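You operate a simulated robot arm through the tools that you are given. There is no shell and no other tool. Be economical: measure what you need, move in short steps, check, and stop when the job is done.

Carry out the task below with a simulated robot arm. There is one attempt and no reset: what you move stays moved.

TASK
Take the blue end clip from the wall end of the long bench and leave it on top of the green cleaning pad there.

The check looks at the end state, three seconds after you hand in, the way a careful person would. Anything else that was tipped, shoved, dropped, spilled or broken makes it a failure.

THE ROBOT
A 6-joint arm with a two-finger parallel gripper, fixed in place. Base frame: the origin is at the foot of the arm, x ahead of it, y to its left, z up; the work surface is at about z = 87. Readings come in cm, rad, newtons and seconds.
With the tool pointing down near the work surface it reaches from about 26 to 68 cm from the base axis. Its first joint turns from -1.152 to 1.152 rad. Payload 2.9 kg.
The TCP is the grasp point between the finger pads, 3 cm short of the fingertips. In the tool frame z runs along the fingers and y along their closing line. Largest opening 11 cm; finger width 2, thickness 1; the body of the gripper, 4.8 by 11.2 cm, starts 5.5 cm behind the TCP.
Orientation is told as [roll, pitch, yaw] about the base's x, y, z axes, in that order, counted from this pose: with the fingers straight down and closing along the base's y, the tool's x points along the base's -x, its y along +y and its z along -z.

THE INTERFACE
- The arm moves only by the tool step_arm. Its argument "increments" is one flat list of numbers, 5 for each row, row after row: the shift along the tool's x, y, z in mm, then the turn about the tool's z in rad, then the finger opening in mm, from 0 to 110. In form: [dx, dy, dz, twist, gripper, dx, dy, dz, twist, gripper, ...]. A call has 1 to 20 rows; each row shifts and turns the commanded pose from where the row before left it, along the tool's axes as they then stand. Rows are played at 5 a second. More than 5 cm and 0.15 rad between two rows, or a gripper value outside its range, and nothing of the call is played. Where a pose cannot be reached the arm comes as near as it can. A force on the tool above 40 N (or 10 N above the force at the start of the call, whichever is more), or a blocked arm, ends the call early, and 0.2 s more pass. The fingers move at their own pace (about 10.8 cm/s each) and stop on an object; they squeeze with about 22 N. The grip force told is the motor's: it shows also when the fingers shut on nothing. Time passes only in rows, and 0.2 s behind the last, so rows that do not move let the fingers close. It gives the time, the measured TCP pose, the force on the tool (base axes), the opening and the grip force at its end, in the units of the frame above (readings bear some noise), and new pictures: "views" is both (left out), scene, wrist or none.
- Cameras (640 x 400 px; columns grow to the right, rows downward): "scene" is fixed at [8.36, 43.56, 139.65]; the picture's right is [-0.71, -0.70, 0.00], its down [-0.32, 0.32, -0.89] and it looks along [0.62, -0.64, -0.45] (base axes); focal length 308 px, centre (320, 200). "wrist" rides on the gripper at [-3.6, 0, -5.7] in the tool frame; the picture's right is [0.00, -1.00, 0.00], its down [0.97, 0.00, -0.24] and it looks along [0.24, 0.00, 0.97] (tool axes); focal length 218 px, centre (320, 200). There is no depth. A picture from a camera that has moved, and an enlarged one, comes with that camera's place and axes in the base frame and with its lens.
- zoom(camera, box): a new picture of the part [left, top, right, bottom] of that camera's present view, enlarged. No time passes.
- sign_off(): hands the job in; it is judged then, once.

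Work in short steps. Places have to be worked out from the pictures, the camera data and where the tool is seen: move nearer, look again, correct. Check each grasp and each placing, and mend what went wrong. You have 90 turns and 170 pictures in all, those below and enlarged ones among them. Open the gripper and draw the arm clear of the work before you hand the job in, unless the task says otherwise; then end with one line.

The tools are called after "Request:" as a command line: name --argument value ..., lists and objects as JSON in quotes. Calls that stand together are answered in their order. step_arm: Moves the arm, as the interface text tells. Its arguments: {"type":"object","properties":{"increments":{"type":"array"},"views":{"type":"string","enum":["both","scene","wrist","none"]}},"required":["increments"]} The other tools are called the same way: zoom (camera, box) takes an enlarged picture of a part of a camera's view; sign_off () hands the job in.

At the start:

```text
time_s: 0.0
tcp_pos: [36.11, -0.98, 112.19]
tool_rot: [-0.001, -0.001, -0.001]
ft_force: [-0.7, 0.2, 0.0]
gripper_width: 11.0
grip_force: 0.0
```

scene: 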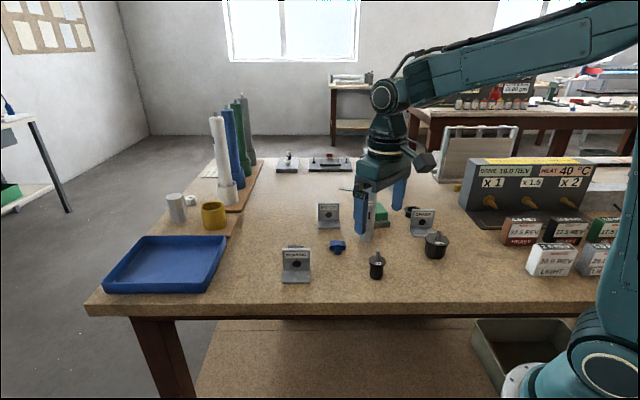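
wrist: 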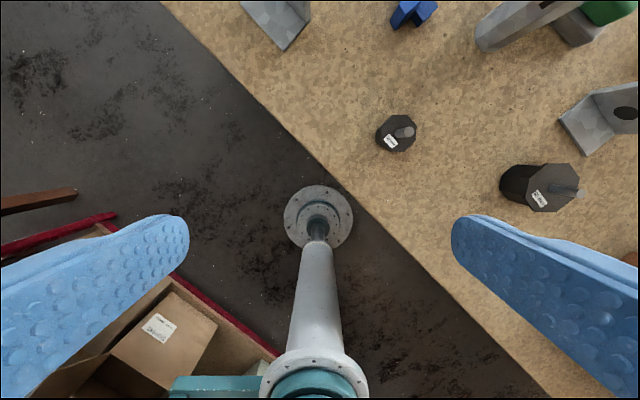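

I begin by enlarging the scene to identify the blue clip and the green pad.

Request:
zoom --camera "scene" --box '[260, 150, 460, 290]'

Request:
zoom --camera "scene" --box '[440, 60, 640, 200]'

```text
2.86 times, centred on (360, 220) of scene
camera zoom: at [8.36, 43.56, 139.65], right [-0.71, -0.7, 0.0], down [-0.32, 0.32, -0.89], along [0.62, -0.64, -0.45], focal length 880 px, centre (206, 143)
```

zoom: 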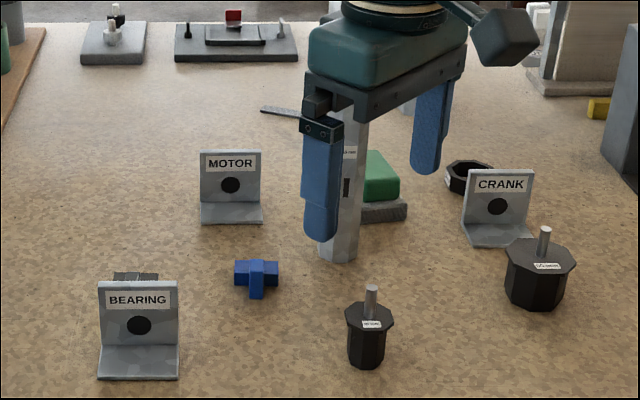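

```text
2.86 times, centred on (540, 130) of scene
camera zoom: at [8.36, 43.56, 139.65], right [-0.71, -0.7, 0.0], down [-0.32, 0.32, -0.89], along [0.62, -0.64, -0.45], focal length 880 px, centre (-309, 400)
```

zoom: 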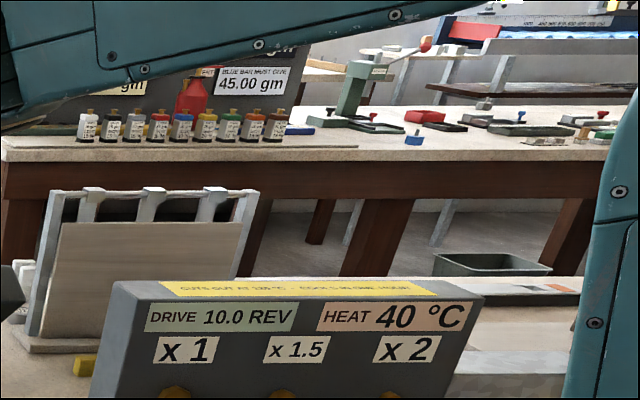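

The blue T-shaped clip is at about (55,-12), and the green pad is hidden behind a hexagonal column. I raise the tool and move slightly back to get an overview and check for other blue or green items.

Request:
step_arm --increments '[0, 0, -50, 0, 110, 0, 0, -50, 0, 110, 0, 0, -50, 0, 110, -40, 0, 0, 0, 110, -40, 0, 0, 0, 110, 0, 0, 0, 0, 110]'

```text
time_s: 1.4
tcp_pos: [44.01, -1.12, 127.22]
tool_rot: [-0.001, -0.002, 0.0]
ft_force: [0.3, -0.1, -0.2]
gripper_width: 11.01
grip_force: 0.0
camera wrist: at [47.5, -1.08, 132.91], right [0.0, -1.0, 0.0], down [-0.97, 0.0, 0.24], along [-0.24, 0.0, -0.97], focal length 218 px, centre (320, 200)
```

scene: 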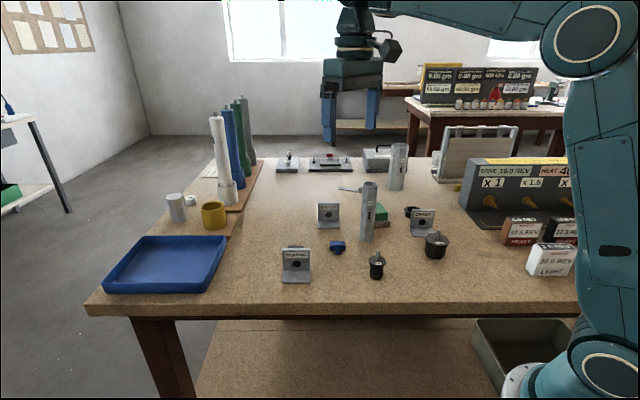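
wrist: 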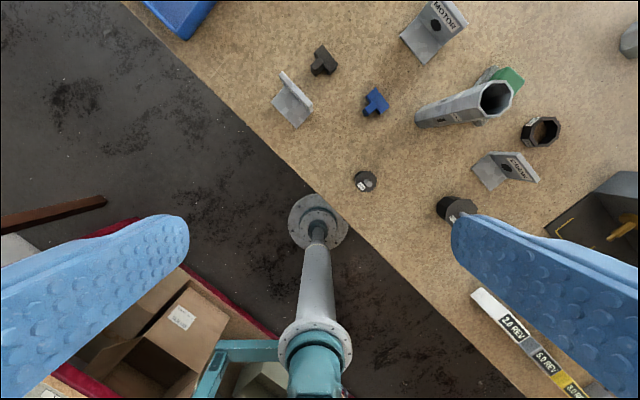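

The blue clip shows clearly, with a black twin behind BEARING. I enlarge both views to check the pad and look for other candidates.

Request:
zoom --camera "scene" --box '[270, 130, 470, 290]'

Request:
zoom --camera "wrist" --box '[260, 0, 560, 220]'

```text
2.50 times, centred on (370, 210) of scene
camera zoom: at [8.36, 43.56, 139.65], right [-0.71, -0.7, 0.0], down [-0.32, 0.32, -0.89], along [0.62, -0.64, -0.45], focal length 770 px, centre (195, 175)
```

zoom: 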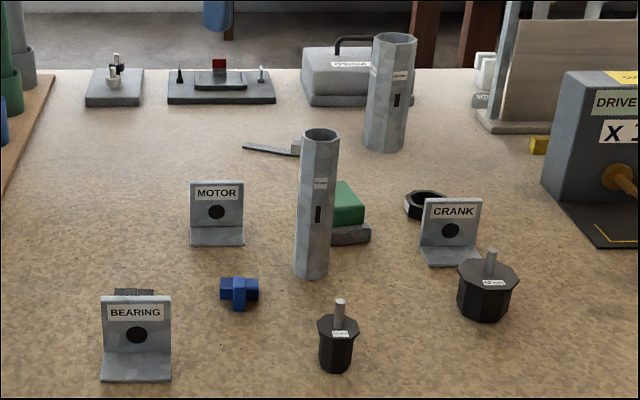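

```text
1.82 times, centred on (410, 110) of wrist
camera zoom: at [47.5, -1.08, 132.91], right [0.0, -1.0, 0.0], down [-0.97, 0.0, 0.24], along [-0.24, 0.0, -0.97], focal length 397 px, centre (156, 364)
```

zoom: 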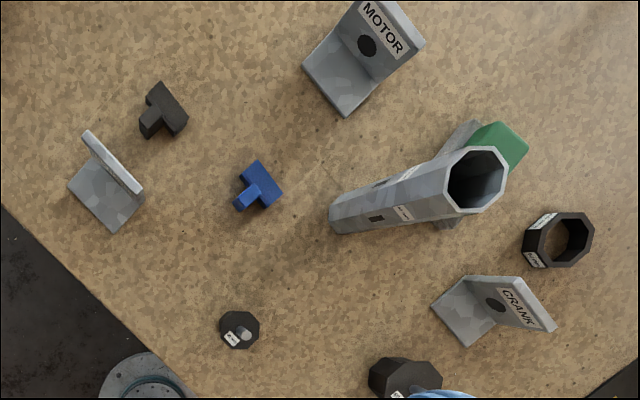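

The clip is at about (55.5,-12). The column is at about (53,-22), 18 cm tall and 4.5 cm wide. I move high over the column to look at the pad from the far side.

Request:
step_arm --increments '[-20, -45, 0, 0, 110, -20, -45, 0, 0, 110, -20, -45, 0, 0, 110, -20, -45, 0, 0, 110, -10, -45, 0, 0, 110, 0, -45, 0, 0, 110, 0, 0, 0, 0, 110]'

```text
time_s: 2.4
tcp_pos: [51.54, -17.73, 125.85]
tool_rot: [0.003, 0.001, -0.011]
ft_force: [17.1, -4.8, -26.6]
gripper_width: 11.02
grip_force: 0.2
out of reach, approached as far as the arm can: row 4
stopped in row 4: the force on the tool passed its limit (the readings are from after the stop); the commanded pose is now the measured one
camera wrist: at [55.1, -17.68, 131.53], right [-0.01, -1.0, 0.0], down [-0.97, 0.01, 0.24], along [-0.24, 0.0, -0.97], focal length 218 px, centre (320, 200)
```

scene: 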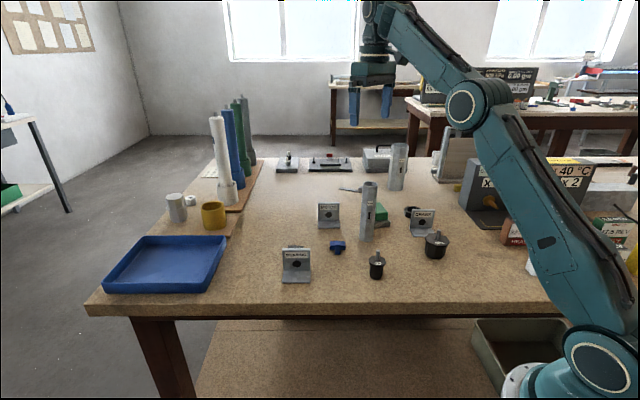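
wrist: 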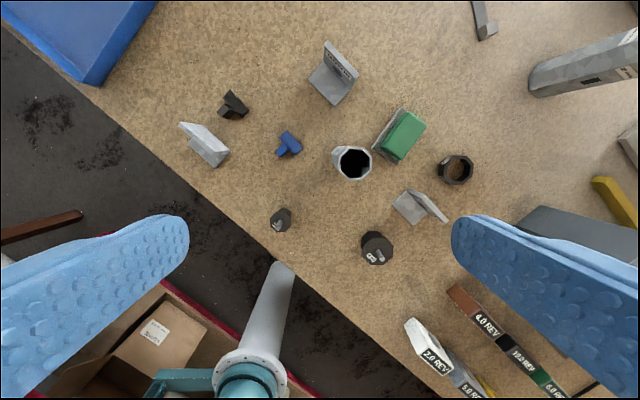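

The arm stopped at its reach limit for that height, and nothing is near the tool. The column is now almost directly below, so I enlarge the view to see the pad and clip.

Request:
zoom --camera "wrist" --box '[260, 80, 460, 205]'

```text
3.20 times, centred on (360, 142) of wrist
camera zoom: at [55.1, -17.68, 131.53], right [-0.01, -1.0, 0.0], down [-0.97, 0.01, 0.24], along [-0.24, 0.0, -0.97], focal length 698 px, centre (192, 384)
```

zoom: 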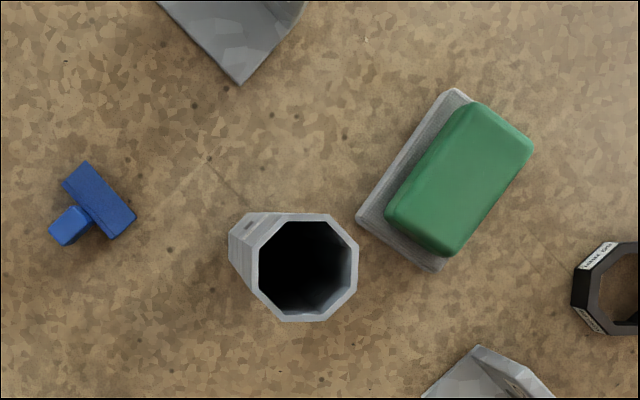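

The clip is a T of about 4.3 cm square, with its middle at about (55.1,-11.3). The pad top is at about (56.7,-33) with its long axis along (0.83,-0.56). I go above the clip, descend to about z=108 and turn so the fingers close along the stem.

Request:
step_arm --increments '[0, 32, 10, 0, 110, 0, 32, 30, 0, 110, -18, 0, 40, 0, 110, -18, 0, 40, 0, 110, 0, 0, 40, -0.14, 80, 0, 0, 20, -0.14, 80, 0, 0, 0, -0.14, 80, 0, 0, 0, -0.14, 80, 0, 0, 0, -0.13, 80, 0, 0, 0, 0, 80]'

```text
time_s: 4.6
tcp_pos: [55.93, -11.52, 108.39]
tool_rot: [0.009, 0.007, 0.678]
ft_force: [0.6, -0.6, -0.2]
gripper_width: 8.0
grip_force: 0.1
out of reach, approached as far as the arm can: row 6
camera wrist: at [58.63, -9.21, 114.05], right [0.63, -0.78, -0.01], down [-0.75, -0.61, 0.24], along [-0.2, -0.15, -0.97], focal length 218 px, centre (320, 200)
```

scene: 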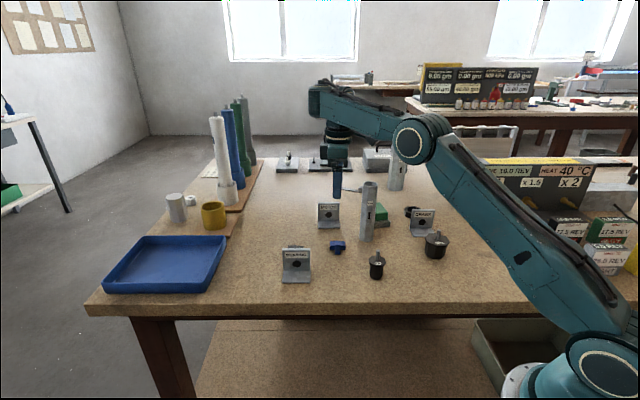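
wrist: 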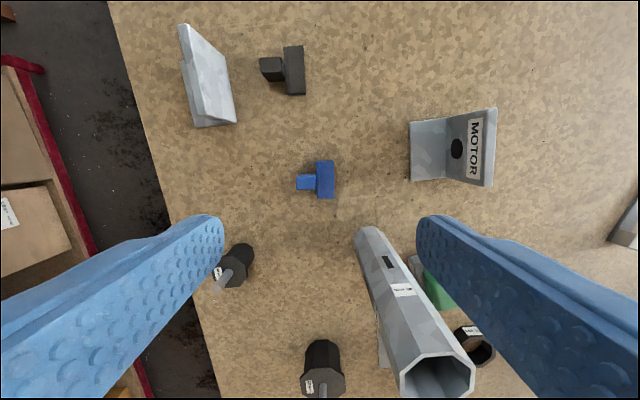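

The fingers are aligned with the stem, and the clip's middle works out at (54.95,-11.3). I shift 6 mm in tool x and 7.5 mm in tool y, descend to about z=96 and recheck.

Request:
step_arm --increments '[6, 7.5, 20, 0, 80, 0, 0, 40, 0, 80, 0, 0, 40, 0, 80, 0, 0, 20, 0, 80, 0, 0, 0, 0, 80]'

```text
time_s: 5.8
tcp_pos: [60.08, -12.33, 98.88]
tool_rot: [0.008, 0.006, 0.677]
ft_force: [-0.2, -0.9, 0.8]
gripper_width: 8.01
grip_force: 0.0
out of reach, approached as far as the arm can: row 1, 2, 3, 4
camera wrist: at [62.87, -9.98, 104.55], right [0.63, -0.78, -0.01], down [-0.75, -0.61, 0.24], along [-0.2, -0.15, -0.97], focal length 218 px, centre (320, 200)
```

scene: 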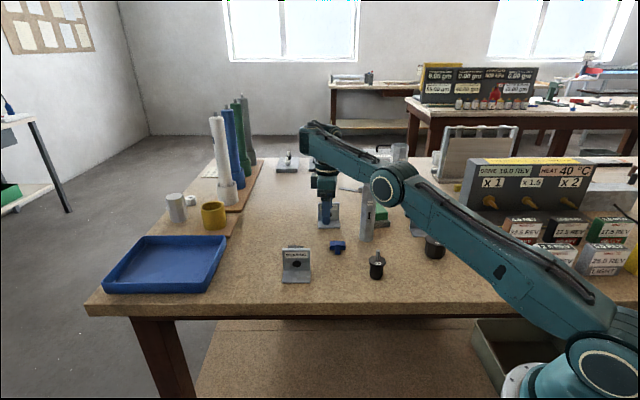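
wrist: 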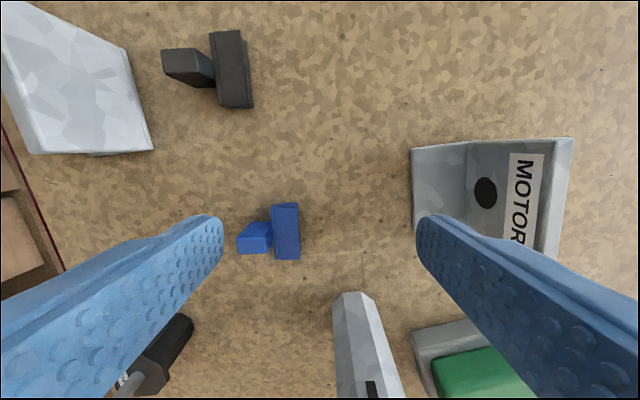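

The arm came out too far (x=60) and the elbow looks nearly straight, stuck near a singular pose after that reach stop. Before going on I look at the arm's configuration.

Request:
zoom --camera "scene" --box '[280, 80, 640, 400]'

```text
1.25 times, centred on (460, 240) of scene
camera zoom: at [8.36, 43.55, 139.65], right [-0.71, -0.7, 0.0], down [-0.32, 0.32, -0.89], along [0.62, -0.64, -0.45], focal length 385 px, centre (145, 150)
```

zoom: 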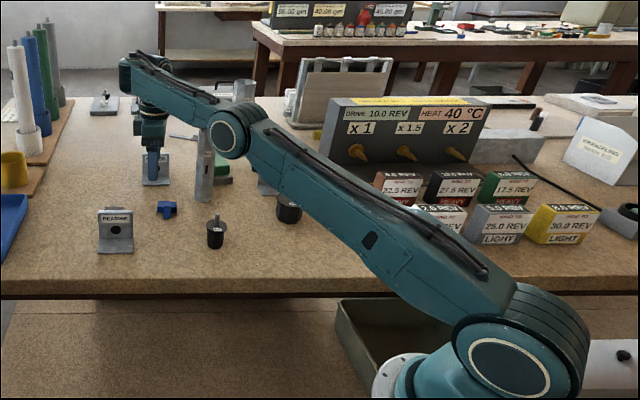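

The readings suggest the solver is riding a joint limit. I back straight up in small moves and see how the arm responds before moving inward.

Request:
step_arm --increments '[0, 0, -40, 0, 80, 0, 0, -40, 0, 80, 0, 0, -40, 0, 80, 0, 0, 0, 0, 80]' --views "scene"

```text
time_s: 6.8
tcp_pos: [59.98, -12.26, 110.79]
tool_rot: [0.009, 0.002, 0.675]
ft_force: [-0.7, 0.4, -0.1]
gripper_width: 8.01
grip_force: 0.1
```

scene: 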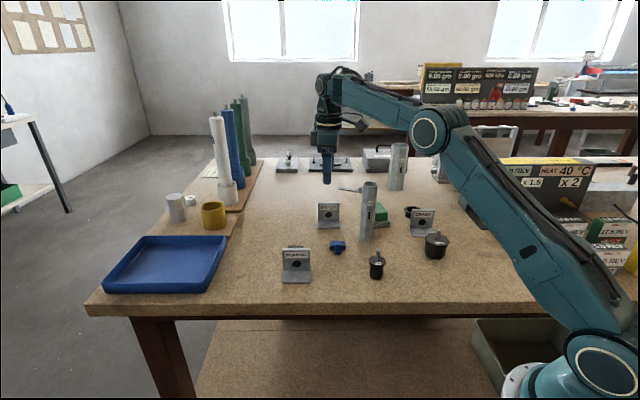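

Moving straight up was followed exactly, so the commanded pose had been clamped to the reached one. Next I try moving 5 cm inward and 2 cm up to see whether the elbow bends the right way.

Request:
step_arm --increments '[0, 0, -40, 0, 80, 0, 0, -40, 0, 80, 20, 15, 0, 0, 80, 20, 15, 0, 0, 80, 0, 0, 0, 0, 80]' --views "scene"

```text
time_s: 8.0
tcp_pos: [53.46, -12.44, 118.13]
tool_rot: [0.008, 0.004, 0.677]
ft_force: [-1.0, 0.6, 0.5]
gripper_width: 8.0
grip_force: 0.1
out of reach, approached as far as the arm can: row 2
```

scene: 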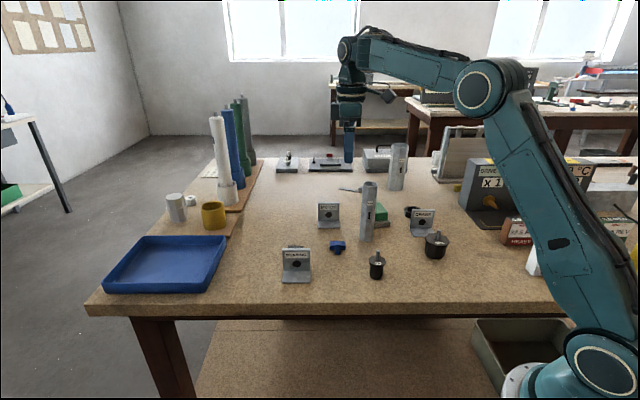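

The elbow is now bent upward, so the arm is back in its normal configuration. I descend 14 cm here and check that the tool tracks.

Request:
step_arm --increments '[0, 0, 30, 0, 80, 0, 0, 30, 0, 80, 0, 0, 40, 0, 80, 0, 0, 40, 0, 80, 0, 0, 0, 0, 80]'

```text
time_s: 9.2
tcp_pos: [53.55, -12.3, 103.8]
tool_rot: [0.007, 0.004, 0.676]
ft_force: [0.1, 0.5, 0.5]
gripper_width: 7.99
grip_force: 0.1
camera wrist: at [56.3, -9.95, 109.4], right [0.63, -0.78, -0.01], down [-0.75, -0.61, 0.24], along [-0.19, -0.15, -0.97], focal length 218 px, centre (320, 200)
```

scene: 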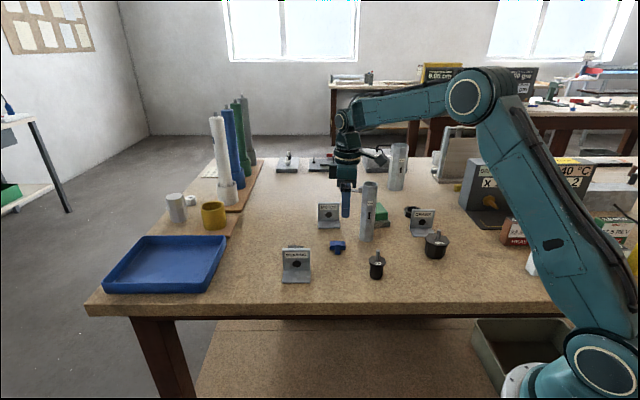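
wrist: 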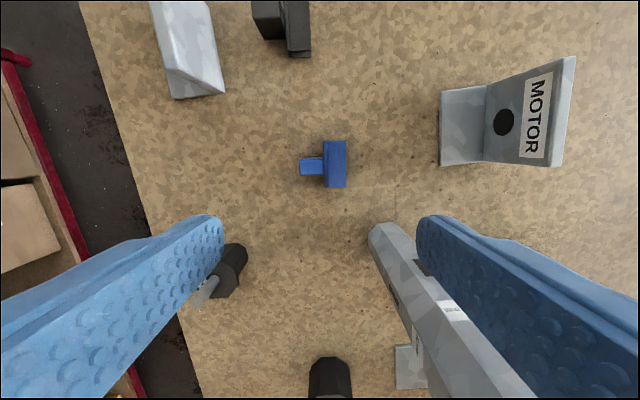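

Tracking is good and the clip's middle works out again at (55.0,-11.3). I shift 18 mm along tool -x, then descend to z≈95 and check.

Request:
step_arm --increments '[-18, -1, 0, 0, 80, 0, 0, 40, 0, 80, 0, 0, 45, 0, 80, 0, 0, 0, 0, 80]'

```text
time_s: 10.2
tcp_pos: [54.85, -11.22, 95.56]
tool_rot: [0.008, 0.003, 0.677]
ft_force: [0.1, 0.5, 0.0]
gripper_width: 7.99
grip_force: 0.1
camera wrist: at [57.67, -8.95, 101.21], right [0.63, -0.78, -0.01], down [-0.75, -0.61, 0.24], along [-0.19, -0.15, -0.97], focal length 218 px, centre (320, 200)
```

scene: 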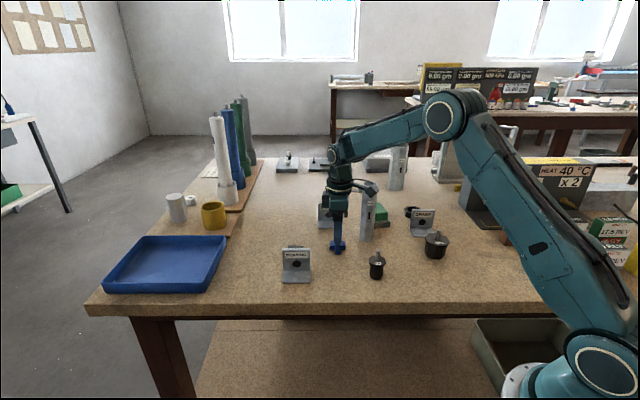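
wrist: 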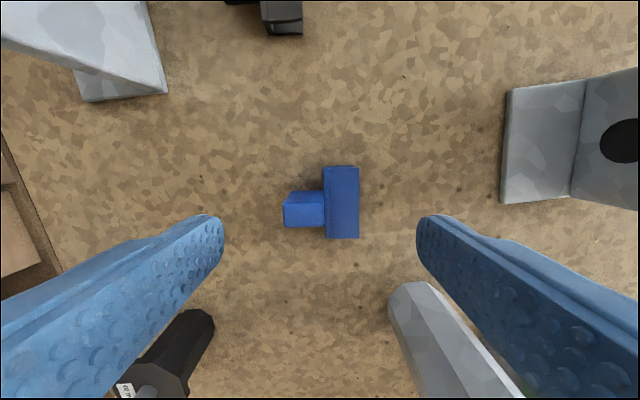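

The clip is centred between the fingers, about 0.1 cm off. I descend 48 mm to TCP z≈90.7 with the fingertips just above the bench, leaving them open.

Request:
step_arm --increments '[0, 0, 20, 0, 80, 0, 0, 15, 0, 80, 0, 0, 10, 0, 80, 0, 0, 4, 0, 80, 0, 0, 0, 0, 80]'

```text
time_s: 11.4
tcp_pos: [55.05, -11.16, 90.71]
tool_rot: [0.009, 0.004, 0.677]
ft_force: [-0.2, -0.1, 0.1]
gripper_width: 8.0
grip_force: 0.0
camera wrist: at [57.74, -8.84, 96.32], right [0.63, -0.78, -0.01], down [-0.75, -0.61, 0.24], along [-0.19, -0.15, -0.97], focal length 218 px, centre (320, 200)
```

scene: 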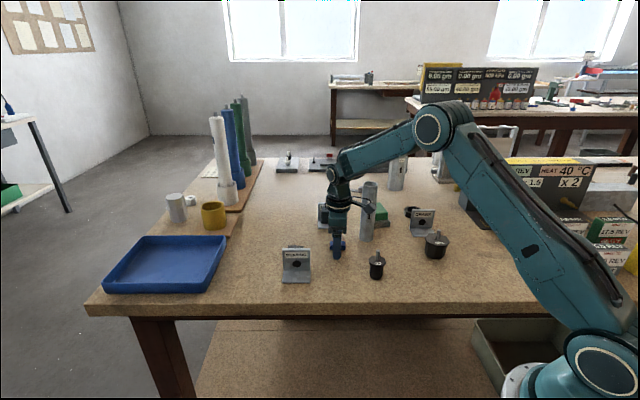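
wrist: 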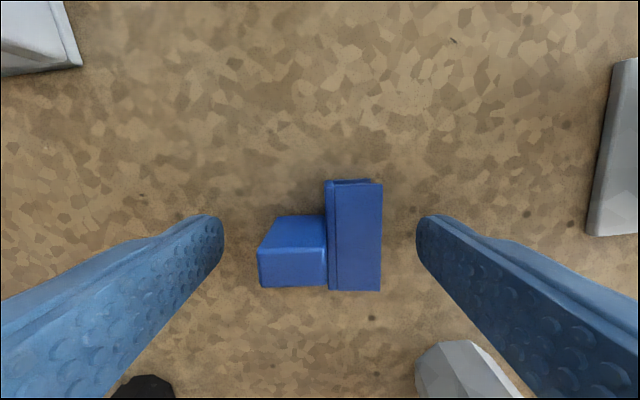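

The clip sits between the fingertips with the stem centred on the closing line. I close the fingers with no arm motion.

Request:
step_arm --increments '[0, 0, 0, 0, 60, 0, 0, 0, 0, 45, 0, 0, 0, 0, 25, 0, 0, 0, 0, 15, 0, 0, 0, 0, 15]' --views "wrist"

```text
time_s: 12.6
tcp_pos: [55.01, -11.12, 90.66]
tool_rot: [0.006, 0.005, 0.676]
ft_force: [0.8, -0.2, 0.3]
gripper_width: 4.17
grip_force: 21.6
camera wrist: at [57.75, -8.84, 96.34], right [0.63, -0.78, -0.01], down [-0.75, -0.61, 0.24], along [-0.19, -0.15, -0.97], focal length 218 px, centre (320, 200)
```

wrist: 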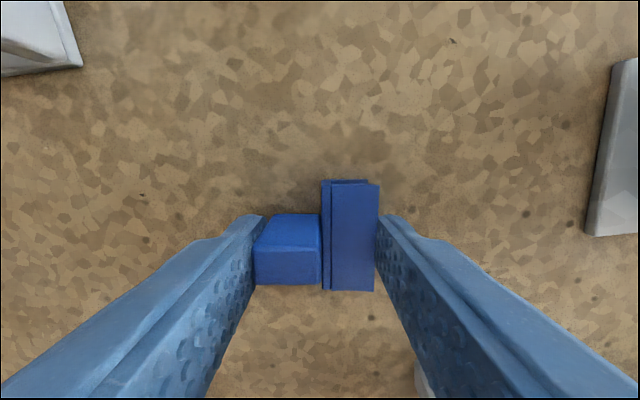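

The grip is firm at 4.17 cm and 21.6 N. I lift vertically to z≈113 and check the hold.

Request:
step_arm --increments '[0, 0, -20, 0, 15, 0, 0, -40, 0, 15, 0, 0, -40, 0, 15, 0, 0, -40, 0, 15, 20, 15, -40, 0, 15, 20, 15, -40, 0, 15, 0, 0, 0, 0, 15]'

```text
time_s: 14.2
tcp_pos: [50.26, -11.46, 112.65]
tool_rot: [0.009, 0.003, 0.678]
ft_force: [-0.7, 1.1, -0.2]
gripper_width: 4.16
grip_force: 21.8
camera wrist: at [53.03, -9.13, 118.27], right [0.63, -0.78, -0.01], down [-0.75, -0.61, 0.24], along [-0.2, -0.15, -0.97], focal length 218 px, centre (320, 200)
```

scene: 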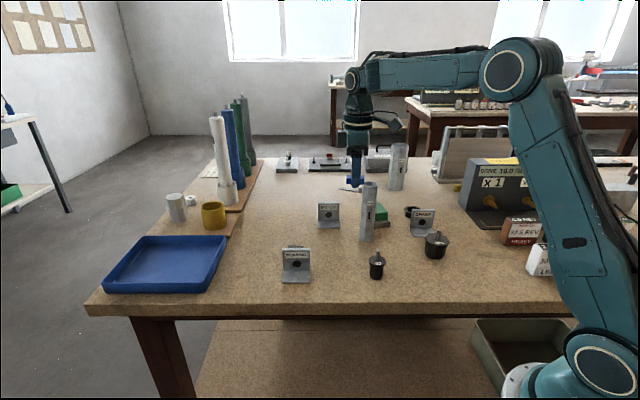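
wrist: 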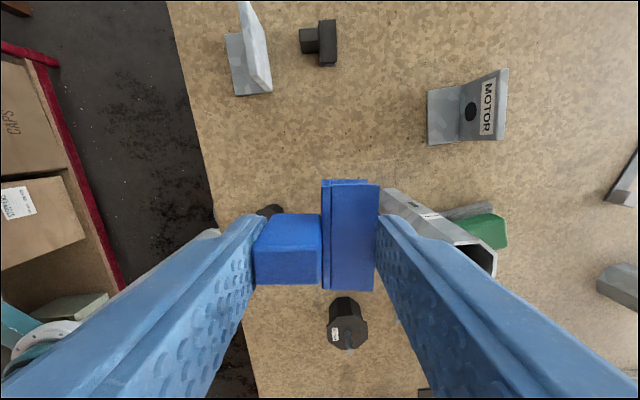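

The clip is held securely. I rotate 1.27 rad at this height so the bar will lie along the pad's long axis.

Request:
step_arm --increments '[0, 0, 0, 0.141, 15, 0, 0, 0, 0.141, 15, 0, 0, 0, 0.141, 15, 0, 0, 0, 0.141, 15, 0, 0, 0, 0.141, 15, 0, 0, 0, 0.141, 15, 0, 0, 0, 0.141, 15, 0, 0, 0, 0.141, 15, 0, 0, 0, 0.141, 15, 0, 0, 0, 0, 15]' --views "wrist"

```text
time_s: 16.4
tcp_pos: [50.07, -11.36, 112.63]
tool_rot: [-0.001, 0.008, -0.594]
ft_force: [0.4, -0.1, -0.1]
gripper_width: 4.15
grip_force: 21.6
camera wrist: at [52.98, -13.31, 118.31], right [-0.56, -0.83, 0.0], down [-0.8, 0.54, 0.25], along [-0.21, 0.14, -0.97], focal length 218 px, centre (320, 200)
```

wrist: 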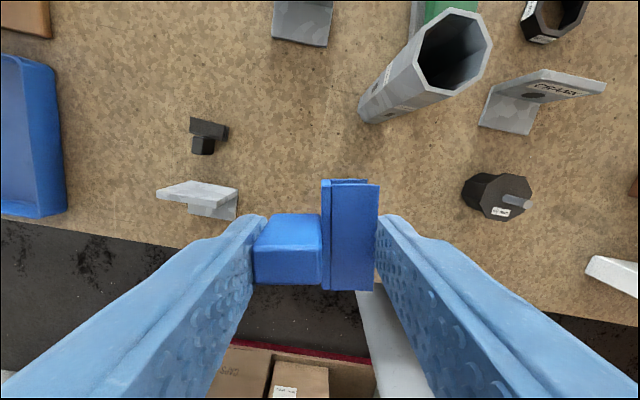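

Rotation is done. I move to about (46,-30) at z≈114, above and on the inner side of the column.

Request:
step_arm --increments '[0, -20, -10, 0, 15, -14, -31, -4, 0, 15, -14, -32, 0, 0, 15, -14, -32, 0, 0, 15, -14, -31, 0, 0, 15, -14, -31, 0, 0, 15, 0, 0, 0, 0, 15]'

```text
time_s: 18.0
tcp_pos: [46.08, -30.12, 113.71]
tool_rot: [-0.003, 0.008, -0.591]
ft_force: [-0.2, 0.4, -0.4]
gripper_width: 4.15
grip_force: 22.0
camera wrist: at [49.04, -32.12, 119.47], right [-0.56, -0.83, 0.0], down [-0.8, 0.54, 0.25], along [-0.21, 0.14, -0.97], focal length 218 px, centre (320, 200)
```

scene: 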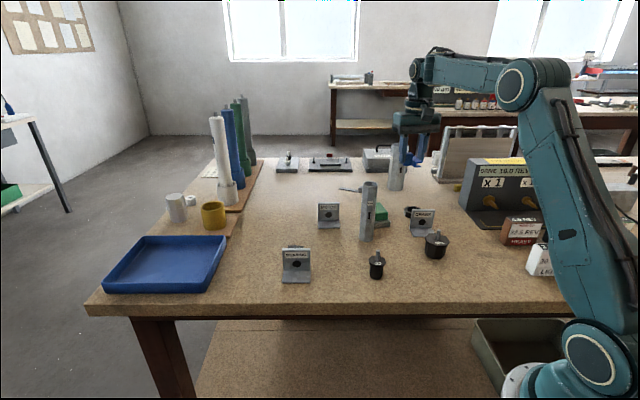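
wrist: 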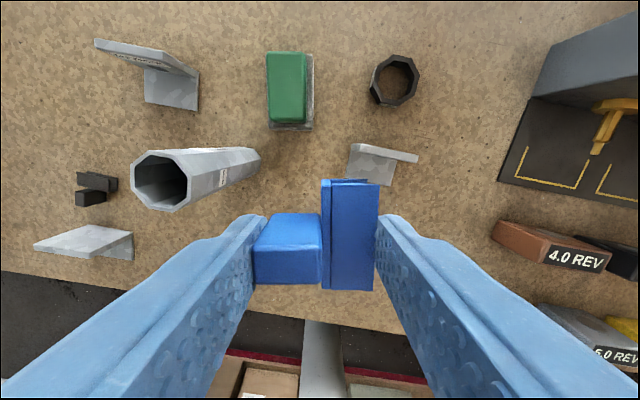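

The clip is held and the pad lines up with the tool, centred at about (56.5,-32.6). I descend here to z≈101, then move out toward the pad.

Request:
step_arm --increments '[0, 0, 40, 0, 15, 0, 0, 40, 0, 15, 0, 0, 40, 0, 15, -20, 7, 7, 0, 15, -20, 7, 0, 0, 15, -20, 8, 0, 0, 15, -20, 8, 0, 0, 15, 0, 0, 0, 0, 15]'

```text
time_s: 19.8
tcp_pos: [54.35, -31.91, 101.41]
tool_rot: [-0.003, 0.01, -0.592]
ft_force: [-0.7, -0.5, 0.0]
gripper_width: 4.14
grip_force: 22.0
camera wrist: at [57.18, -33.82, 107.0], right [-0.56, -0.83, 0.0], down [-0.8, 0.54, 0.25], along [-0.21, 0.14, -0.97], focal length 218 px, centre (320, 200)
```

scene: 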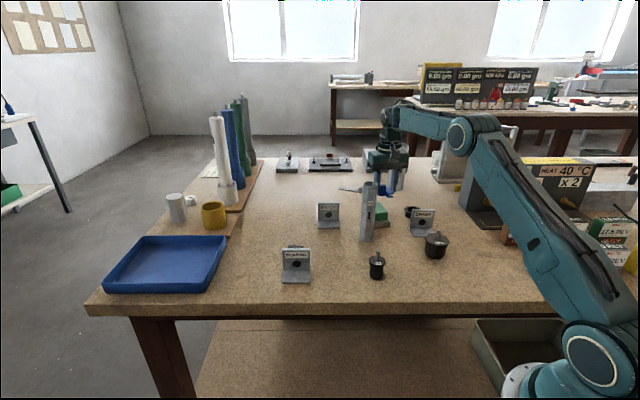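
wrist: 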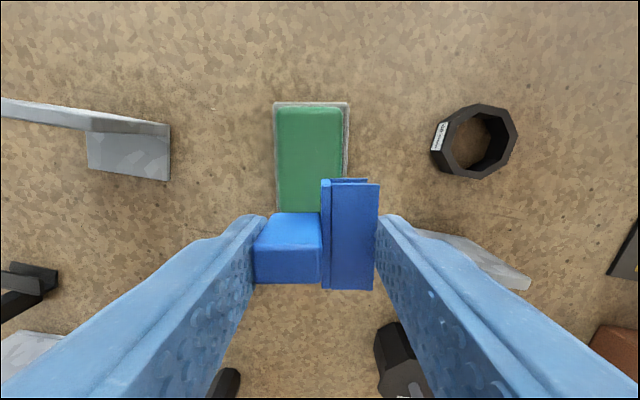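

The pad centre is 19 mm ahead and 6 mm to tool +y. I shift by (-19, +8) so the heavier bar sits near the pad's middle, lower to z≈97 and check.

Request:
step_arm --increments '[-10, 4, 0, 0, 15, -9, 4, 0, 0, 15, 0, 0, 20, 0, 15, 0, 0, 20, 0, 15, 0, 0, 0, 0, 15]'

Request:
zoom --camera "scene" --box '[340, 150, 440, 250]'

```text
time_s: 21.0
tcp_pos: [56.28, -32.19, 97.22]
tool_rot: [-0.002, 0.005, -0.591]
ft_force: [0.6, -0.1, -0.4]
gripper_width: 4.11
grip_force: 22.6
camera wrist: at [59.17, -34.19, 102.87], right [-0.56, -0.83, 0.0], down [-0.8, 0.54, 0.25], along [-0.21, 0.14, -0.97], focal length 218 px, centre (320, 200)
```

scene: 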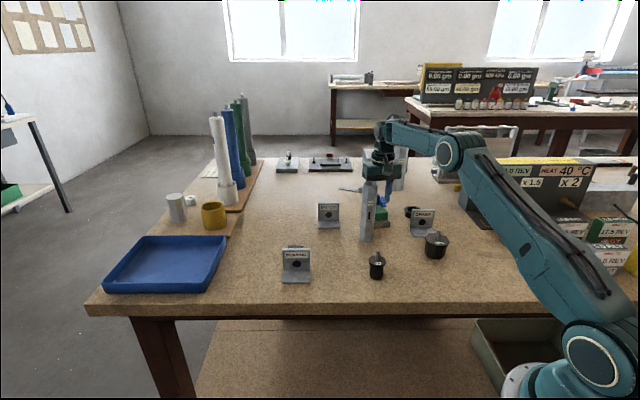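
wrist: 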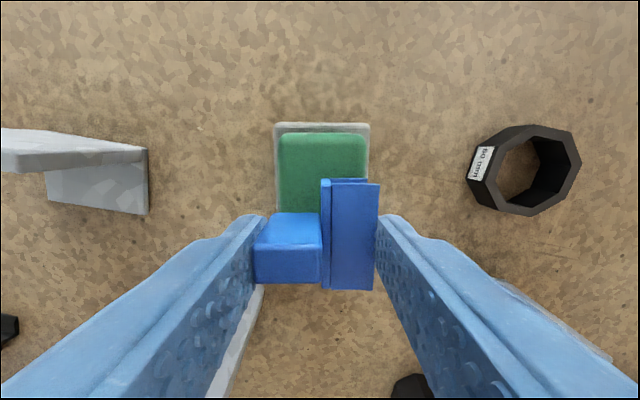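

```text
4.00 times, centred on (390, 200) of scene
camera zoom: at [8.36, 43.56, 139.65], right [-0.71, -0.7, 0.0], down [-0.32, 0.32, -0.89], along [0.62, -0.64, -0.45], focal length 1232 px, centre (40, 200)
```

zoom: 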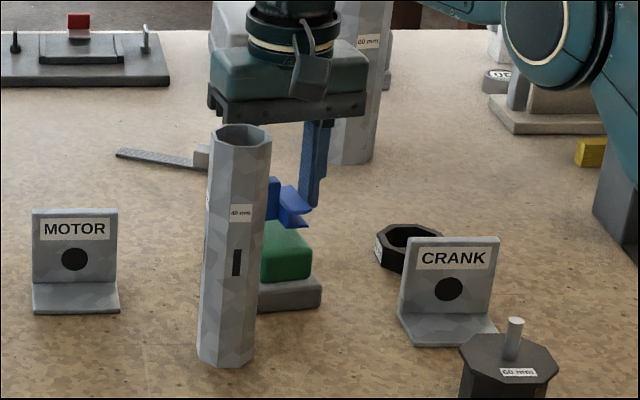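

The clip is laterally centred on the pad and about 4 mm short along its length. I shift 4 mm and lower 16 mm, then check for contact.

Request:
step_arm --increments '[-4, 0, 0, 0, 15, 0, 0, 8, 0, 15, 0, 0, 6, 0, 15, 0, 0, 2, 0, 15, 0, 0, 0, 0, 15]'

Request:
zoom --camera "scene" --box '[370, 180, 420, 230]'

```text
time_s: 22.2
tcp_pos: [56.61, -32.53, 95.85]
tool_rot: [-0.002, 0.006, -0.592]
ft_force: [-3.3, 2.6, 14.0]
gripper_width: 4.16
grip_force: 22.2
camera wrist: at [59.53, -34.45, 101.5], right [-0.56, -0.83, 0.0], down [-0.8, 0.54, 0.25], along [-0.2, 0.14, -0.97], focal length 218 px, centre (320, 200)
```

scene: 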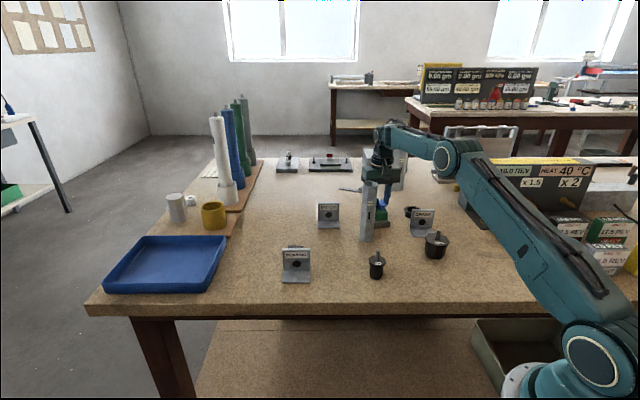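
wrist: 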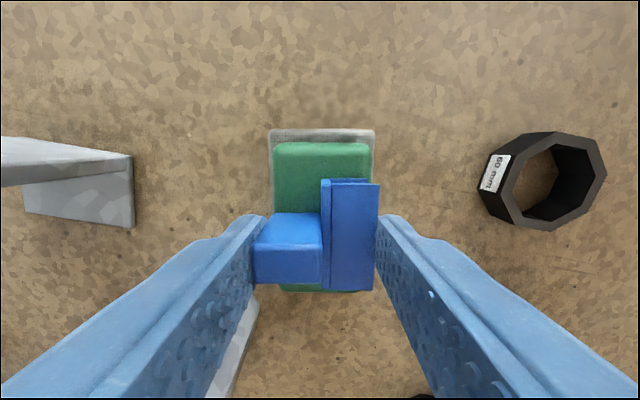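

```text
8.00 times, centred on (395, 205) of scene
camera zoom: at [8.33, 43.58, 139.64], right [-0.71, -0.7, 0.0], down [-0.32, 0.32, -0.89], along [0.62, -0.64, -0.45], focal length 2464 px, centre (-280, 160)
```

zoom: 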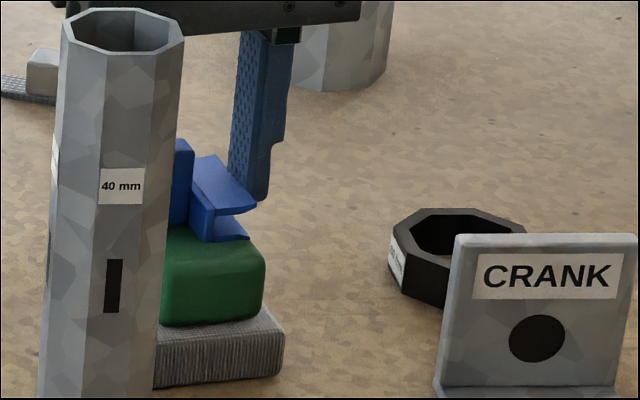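

There is 14 N of contact at z=95.85, so the clip rests on the pad and is centred. I raise 2 mm to relieve the press, then open the fingers gradually.

Request:
step_arm --increments '[0, 0, -1, 0, 15, 0, 0, -1, 0, 15, 0, 0, 0, 0, 15]' --views "none"

```text
time_s: 23.0
tcp_pos: [56.58, -32.54, 95.83]
tool_rot: [-0.002, 0.006, -0.59]
ft_force: [4.1, -1.2, 8.9]
gripper_width: 4.18
grip_force: 22.3
```

Force is down to about 9 N with contact kept. I open slowly in place.

Request:
step_arm --increments '[0, 0, -1, 0, 40, 0, 0, 0, 0, 43, 0, 0, 0, 0, 46, 0, 0, 0, 0, 50, 0, 0, 0, 0, 56, 0, 0, 0, 0, 64, 0, 0, 0, 0, 70, 0, 0, 0, 0, 70]'

Request:
zoom --camera "scene" --box '[370, 180, 420, 230]'

```text
time_s: 24.8
tcp_pos: [56.61, -32.41, 95.98]
tool_rot: [-0.002, 0.008, -0.591]
ft_force: [-0.3, 0.0, 0.5]
gripper_width: 6.99
grip_force: 0.1
camera wrist: at [59.5, -34.47, 101.64], right [-0.56, -0.83, 0.0], down [-0.8, 0.54, 0.25], along [-0.21, 0.14, -0.97], focal length 218 px, centre (320, 200)
```

scene: 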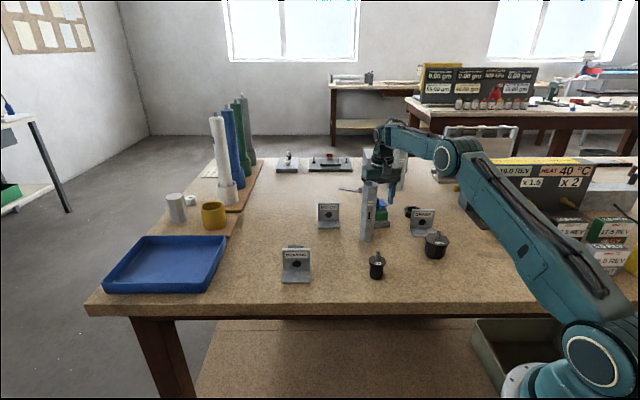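
wrist: 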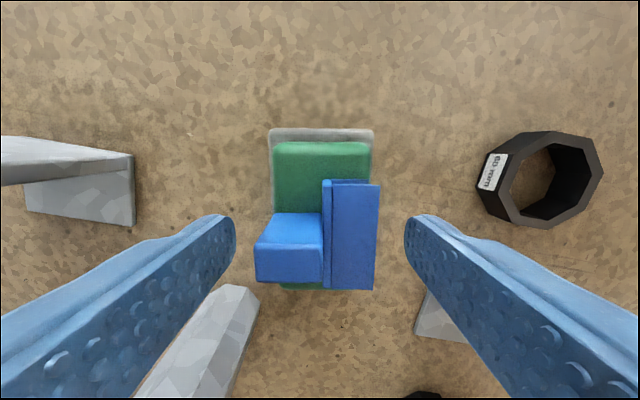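

```text
8.00 times, centred on (395, 205) of scene
camera zoom: at [8.36, 43.56, 139.65], right [-0.71, -0.7, 0.0], down [-0.32, 0.32, -0.89], along [0.62, -0.64, -0.45], focal length 2464 px, centre (-280, 160)
```

zoom: 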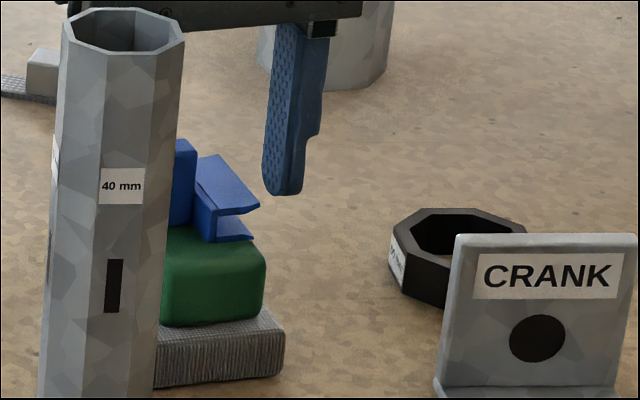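

The clip rests flat and stable on the pad, free of the fingers. I rise 6 cm straight up and then retrace inward and up.

Request:
step_arm --increments '[0, 0, -15, 0, 70, 0, 0, -20, 0, 70, 0, 0, -20, 0, 70, 20, -8, -5, 0, 70, 20, -8, 0, 0, 70, 20, -8, 0, 0, 70, 20, -8, -20, 0, 70, 20, -8, -40, 0, 70, 0, 0, -40, 0, 70, 0, 0, 0, 0, 70]'

Request:
zoom --camera "scene" --box '[270, 130, 470, 290]'

Request:
zoom --camera "wrist" --box '[200, 20, 440, 180]'

```text
time_s: 27.0
tcp_pos: [45.9, -30.06, 112.03]
tool_rot: [-0.001, 0.009, -0.593]
ft_force: [1.2, 0.5, -1.0]
gripper_width: 7.01
grip_force: 0.1
camera wrist: at [48.87, -32.12, 117.7], right [-0.56, -0.83, 0.0], down [-0.8, 0.54, 0.25], along [-0.21, 0.14, -0.97], focal length 218 px, centre (320, 200)
```

scene: 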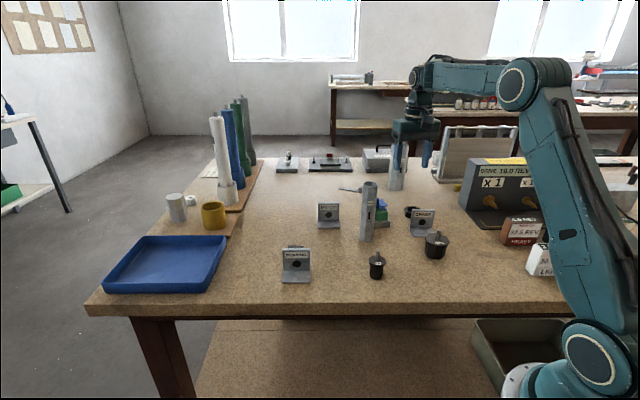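
wrist: 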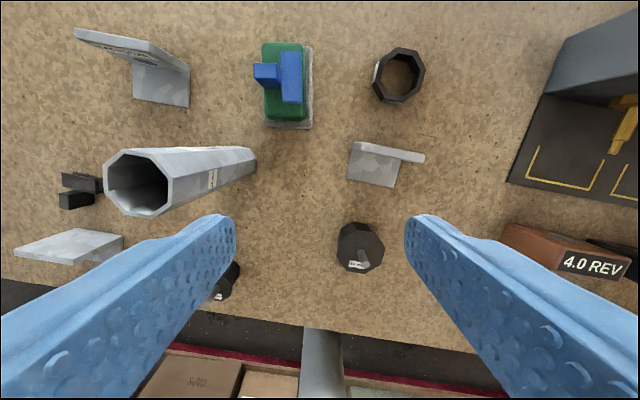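

```text
2.50 times, centred on (370, 210) of scene
camera zoom: at [8.36, 43.56, 139.65], right [-0.71, -0.7, 0.0], down [-0.32, 0.32, -0.89], along [0.62, -0.64, -0.45], focal length 770 px, centre (195, 175)
```

zoom: 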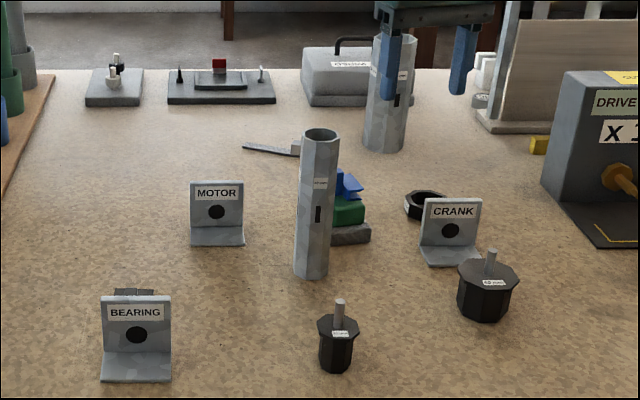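

```text
2.50 times, centred on (320, 100) of wrist
camera zoom: at [48.87, -32.12, 117.7], right [-0.56, -0.83, 0.0], down [-0.8, 0.54, 0.25], along [-0.21, 0.14, -0.97], focal length 546 px, centre (320, 450)
```

zoom: 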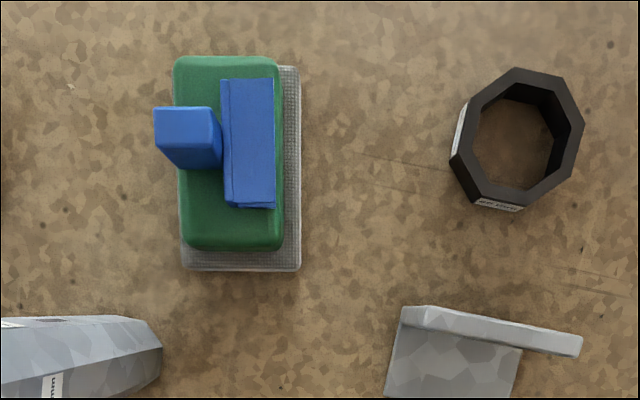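

The clip sits on the green pad, nothing else has moved, the gripper is open and the arm is clear, so I hand the job in.

Request:
sign_off

```text
The job is handed in.
```

The blue end clip is resting on top of the green cleaning pad, the gripper is open with the arm drawn clear, and nothing else on the bench was disturbed.
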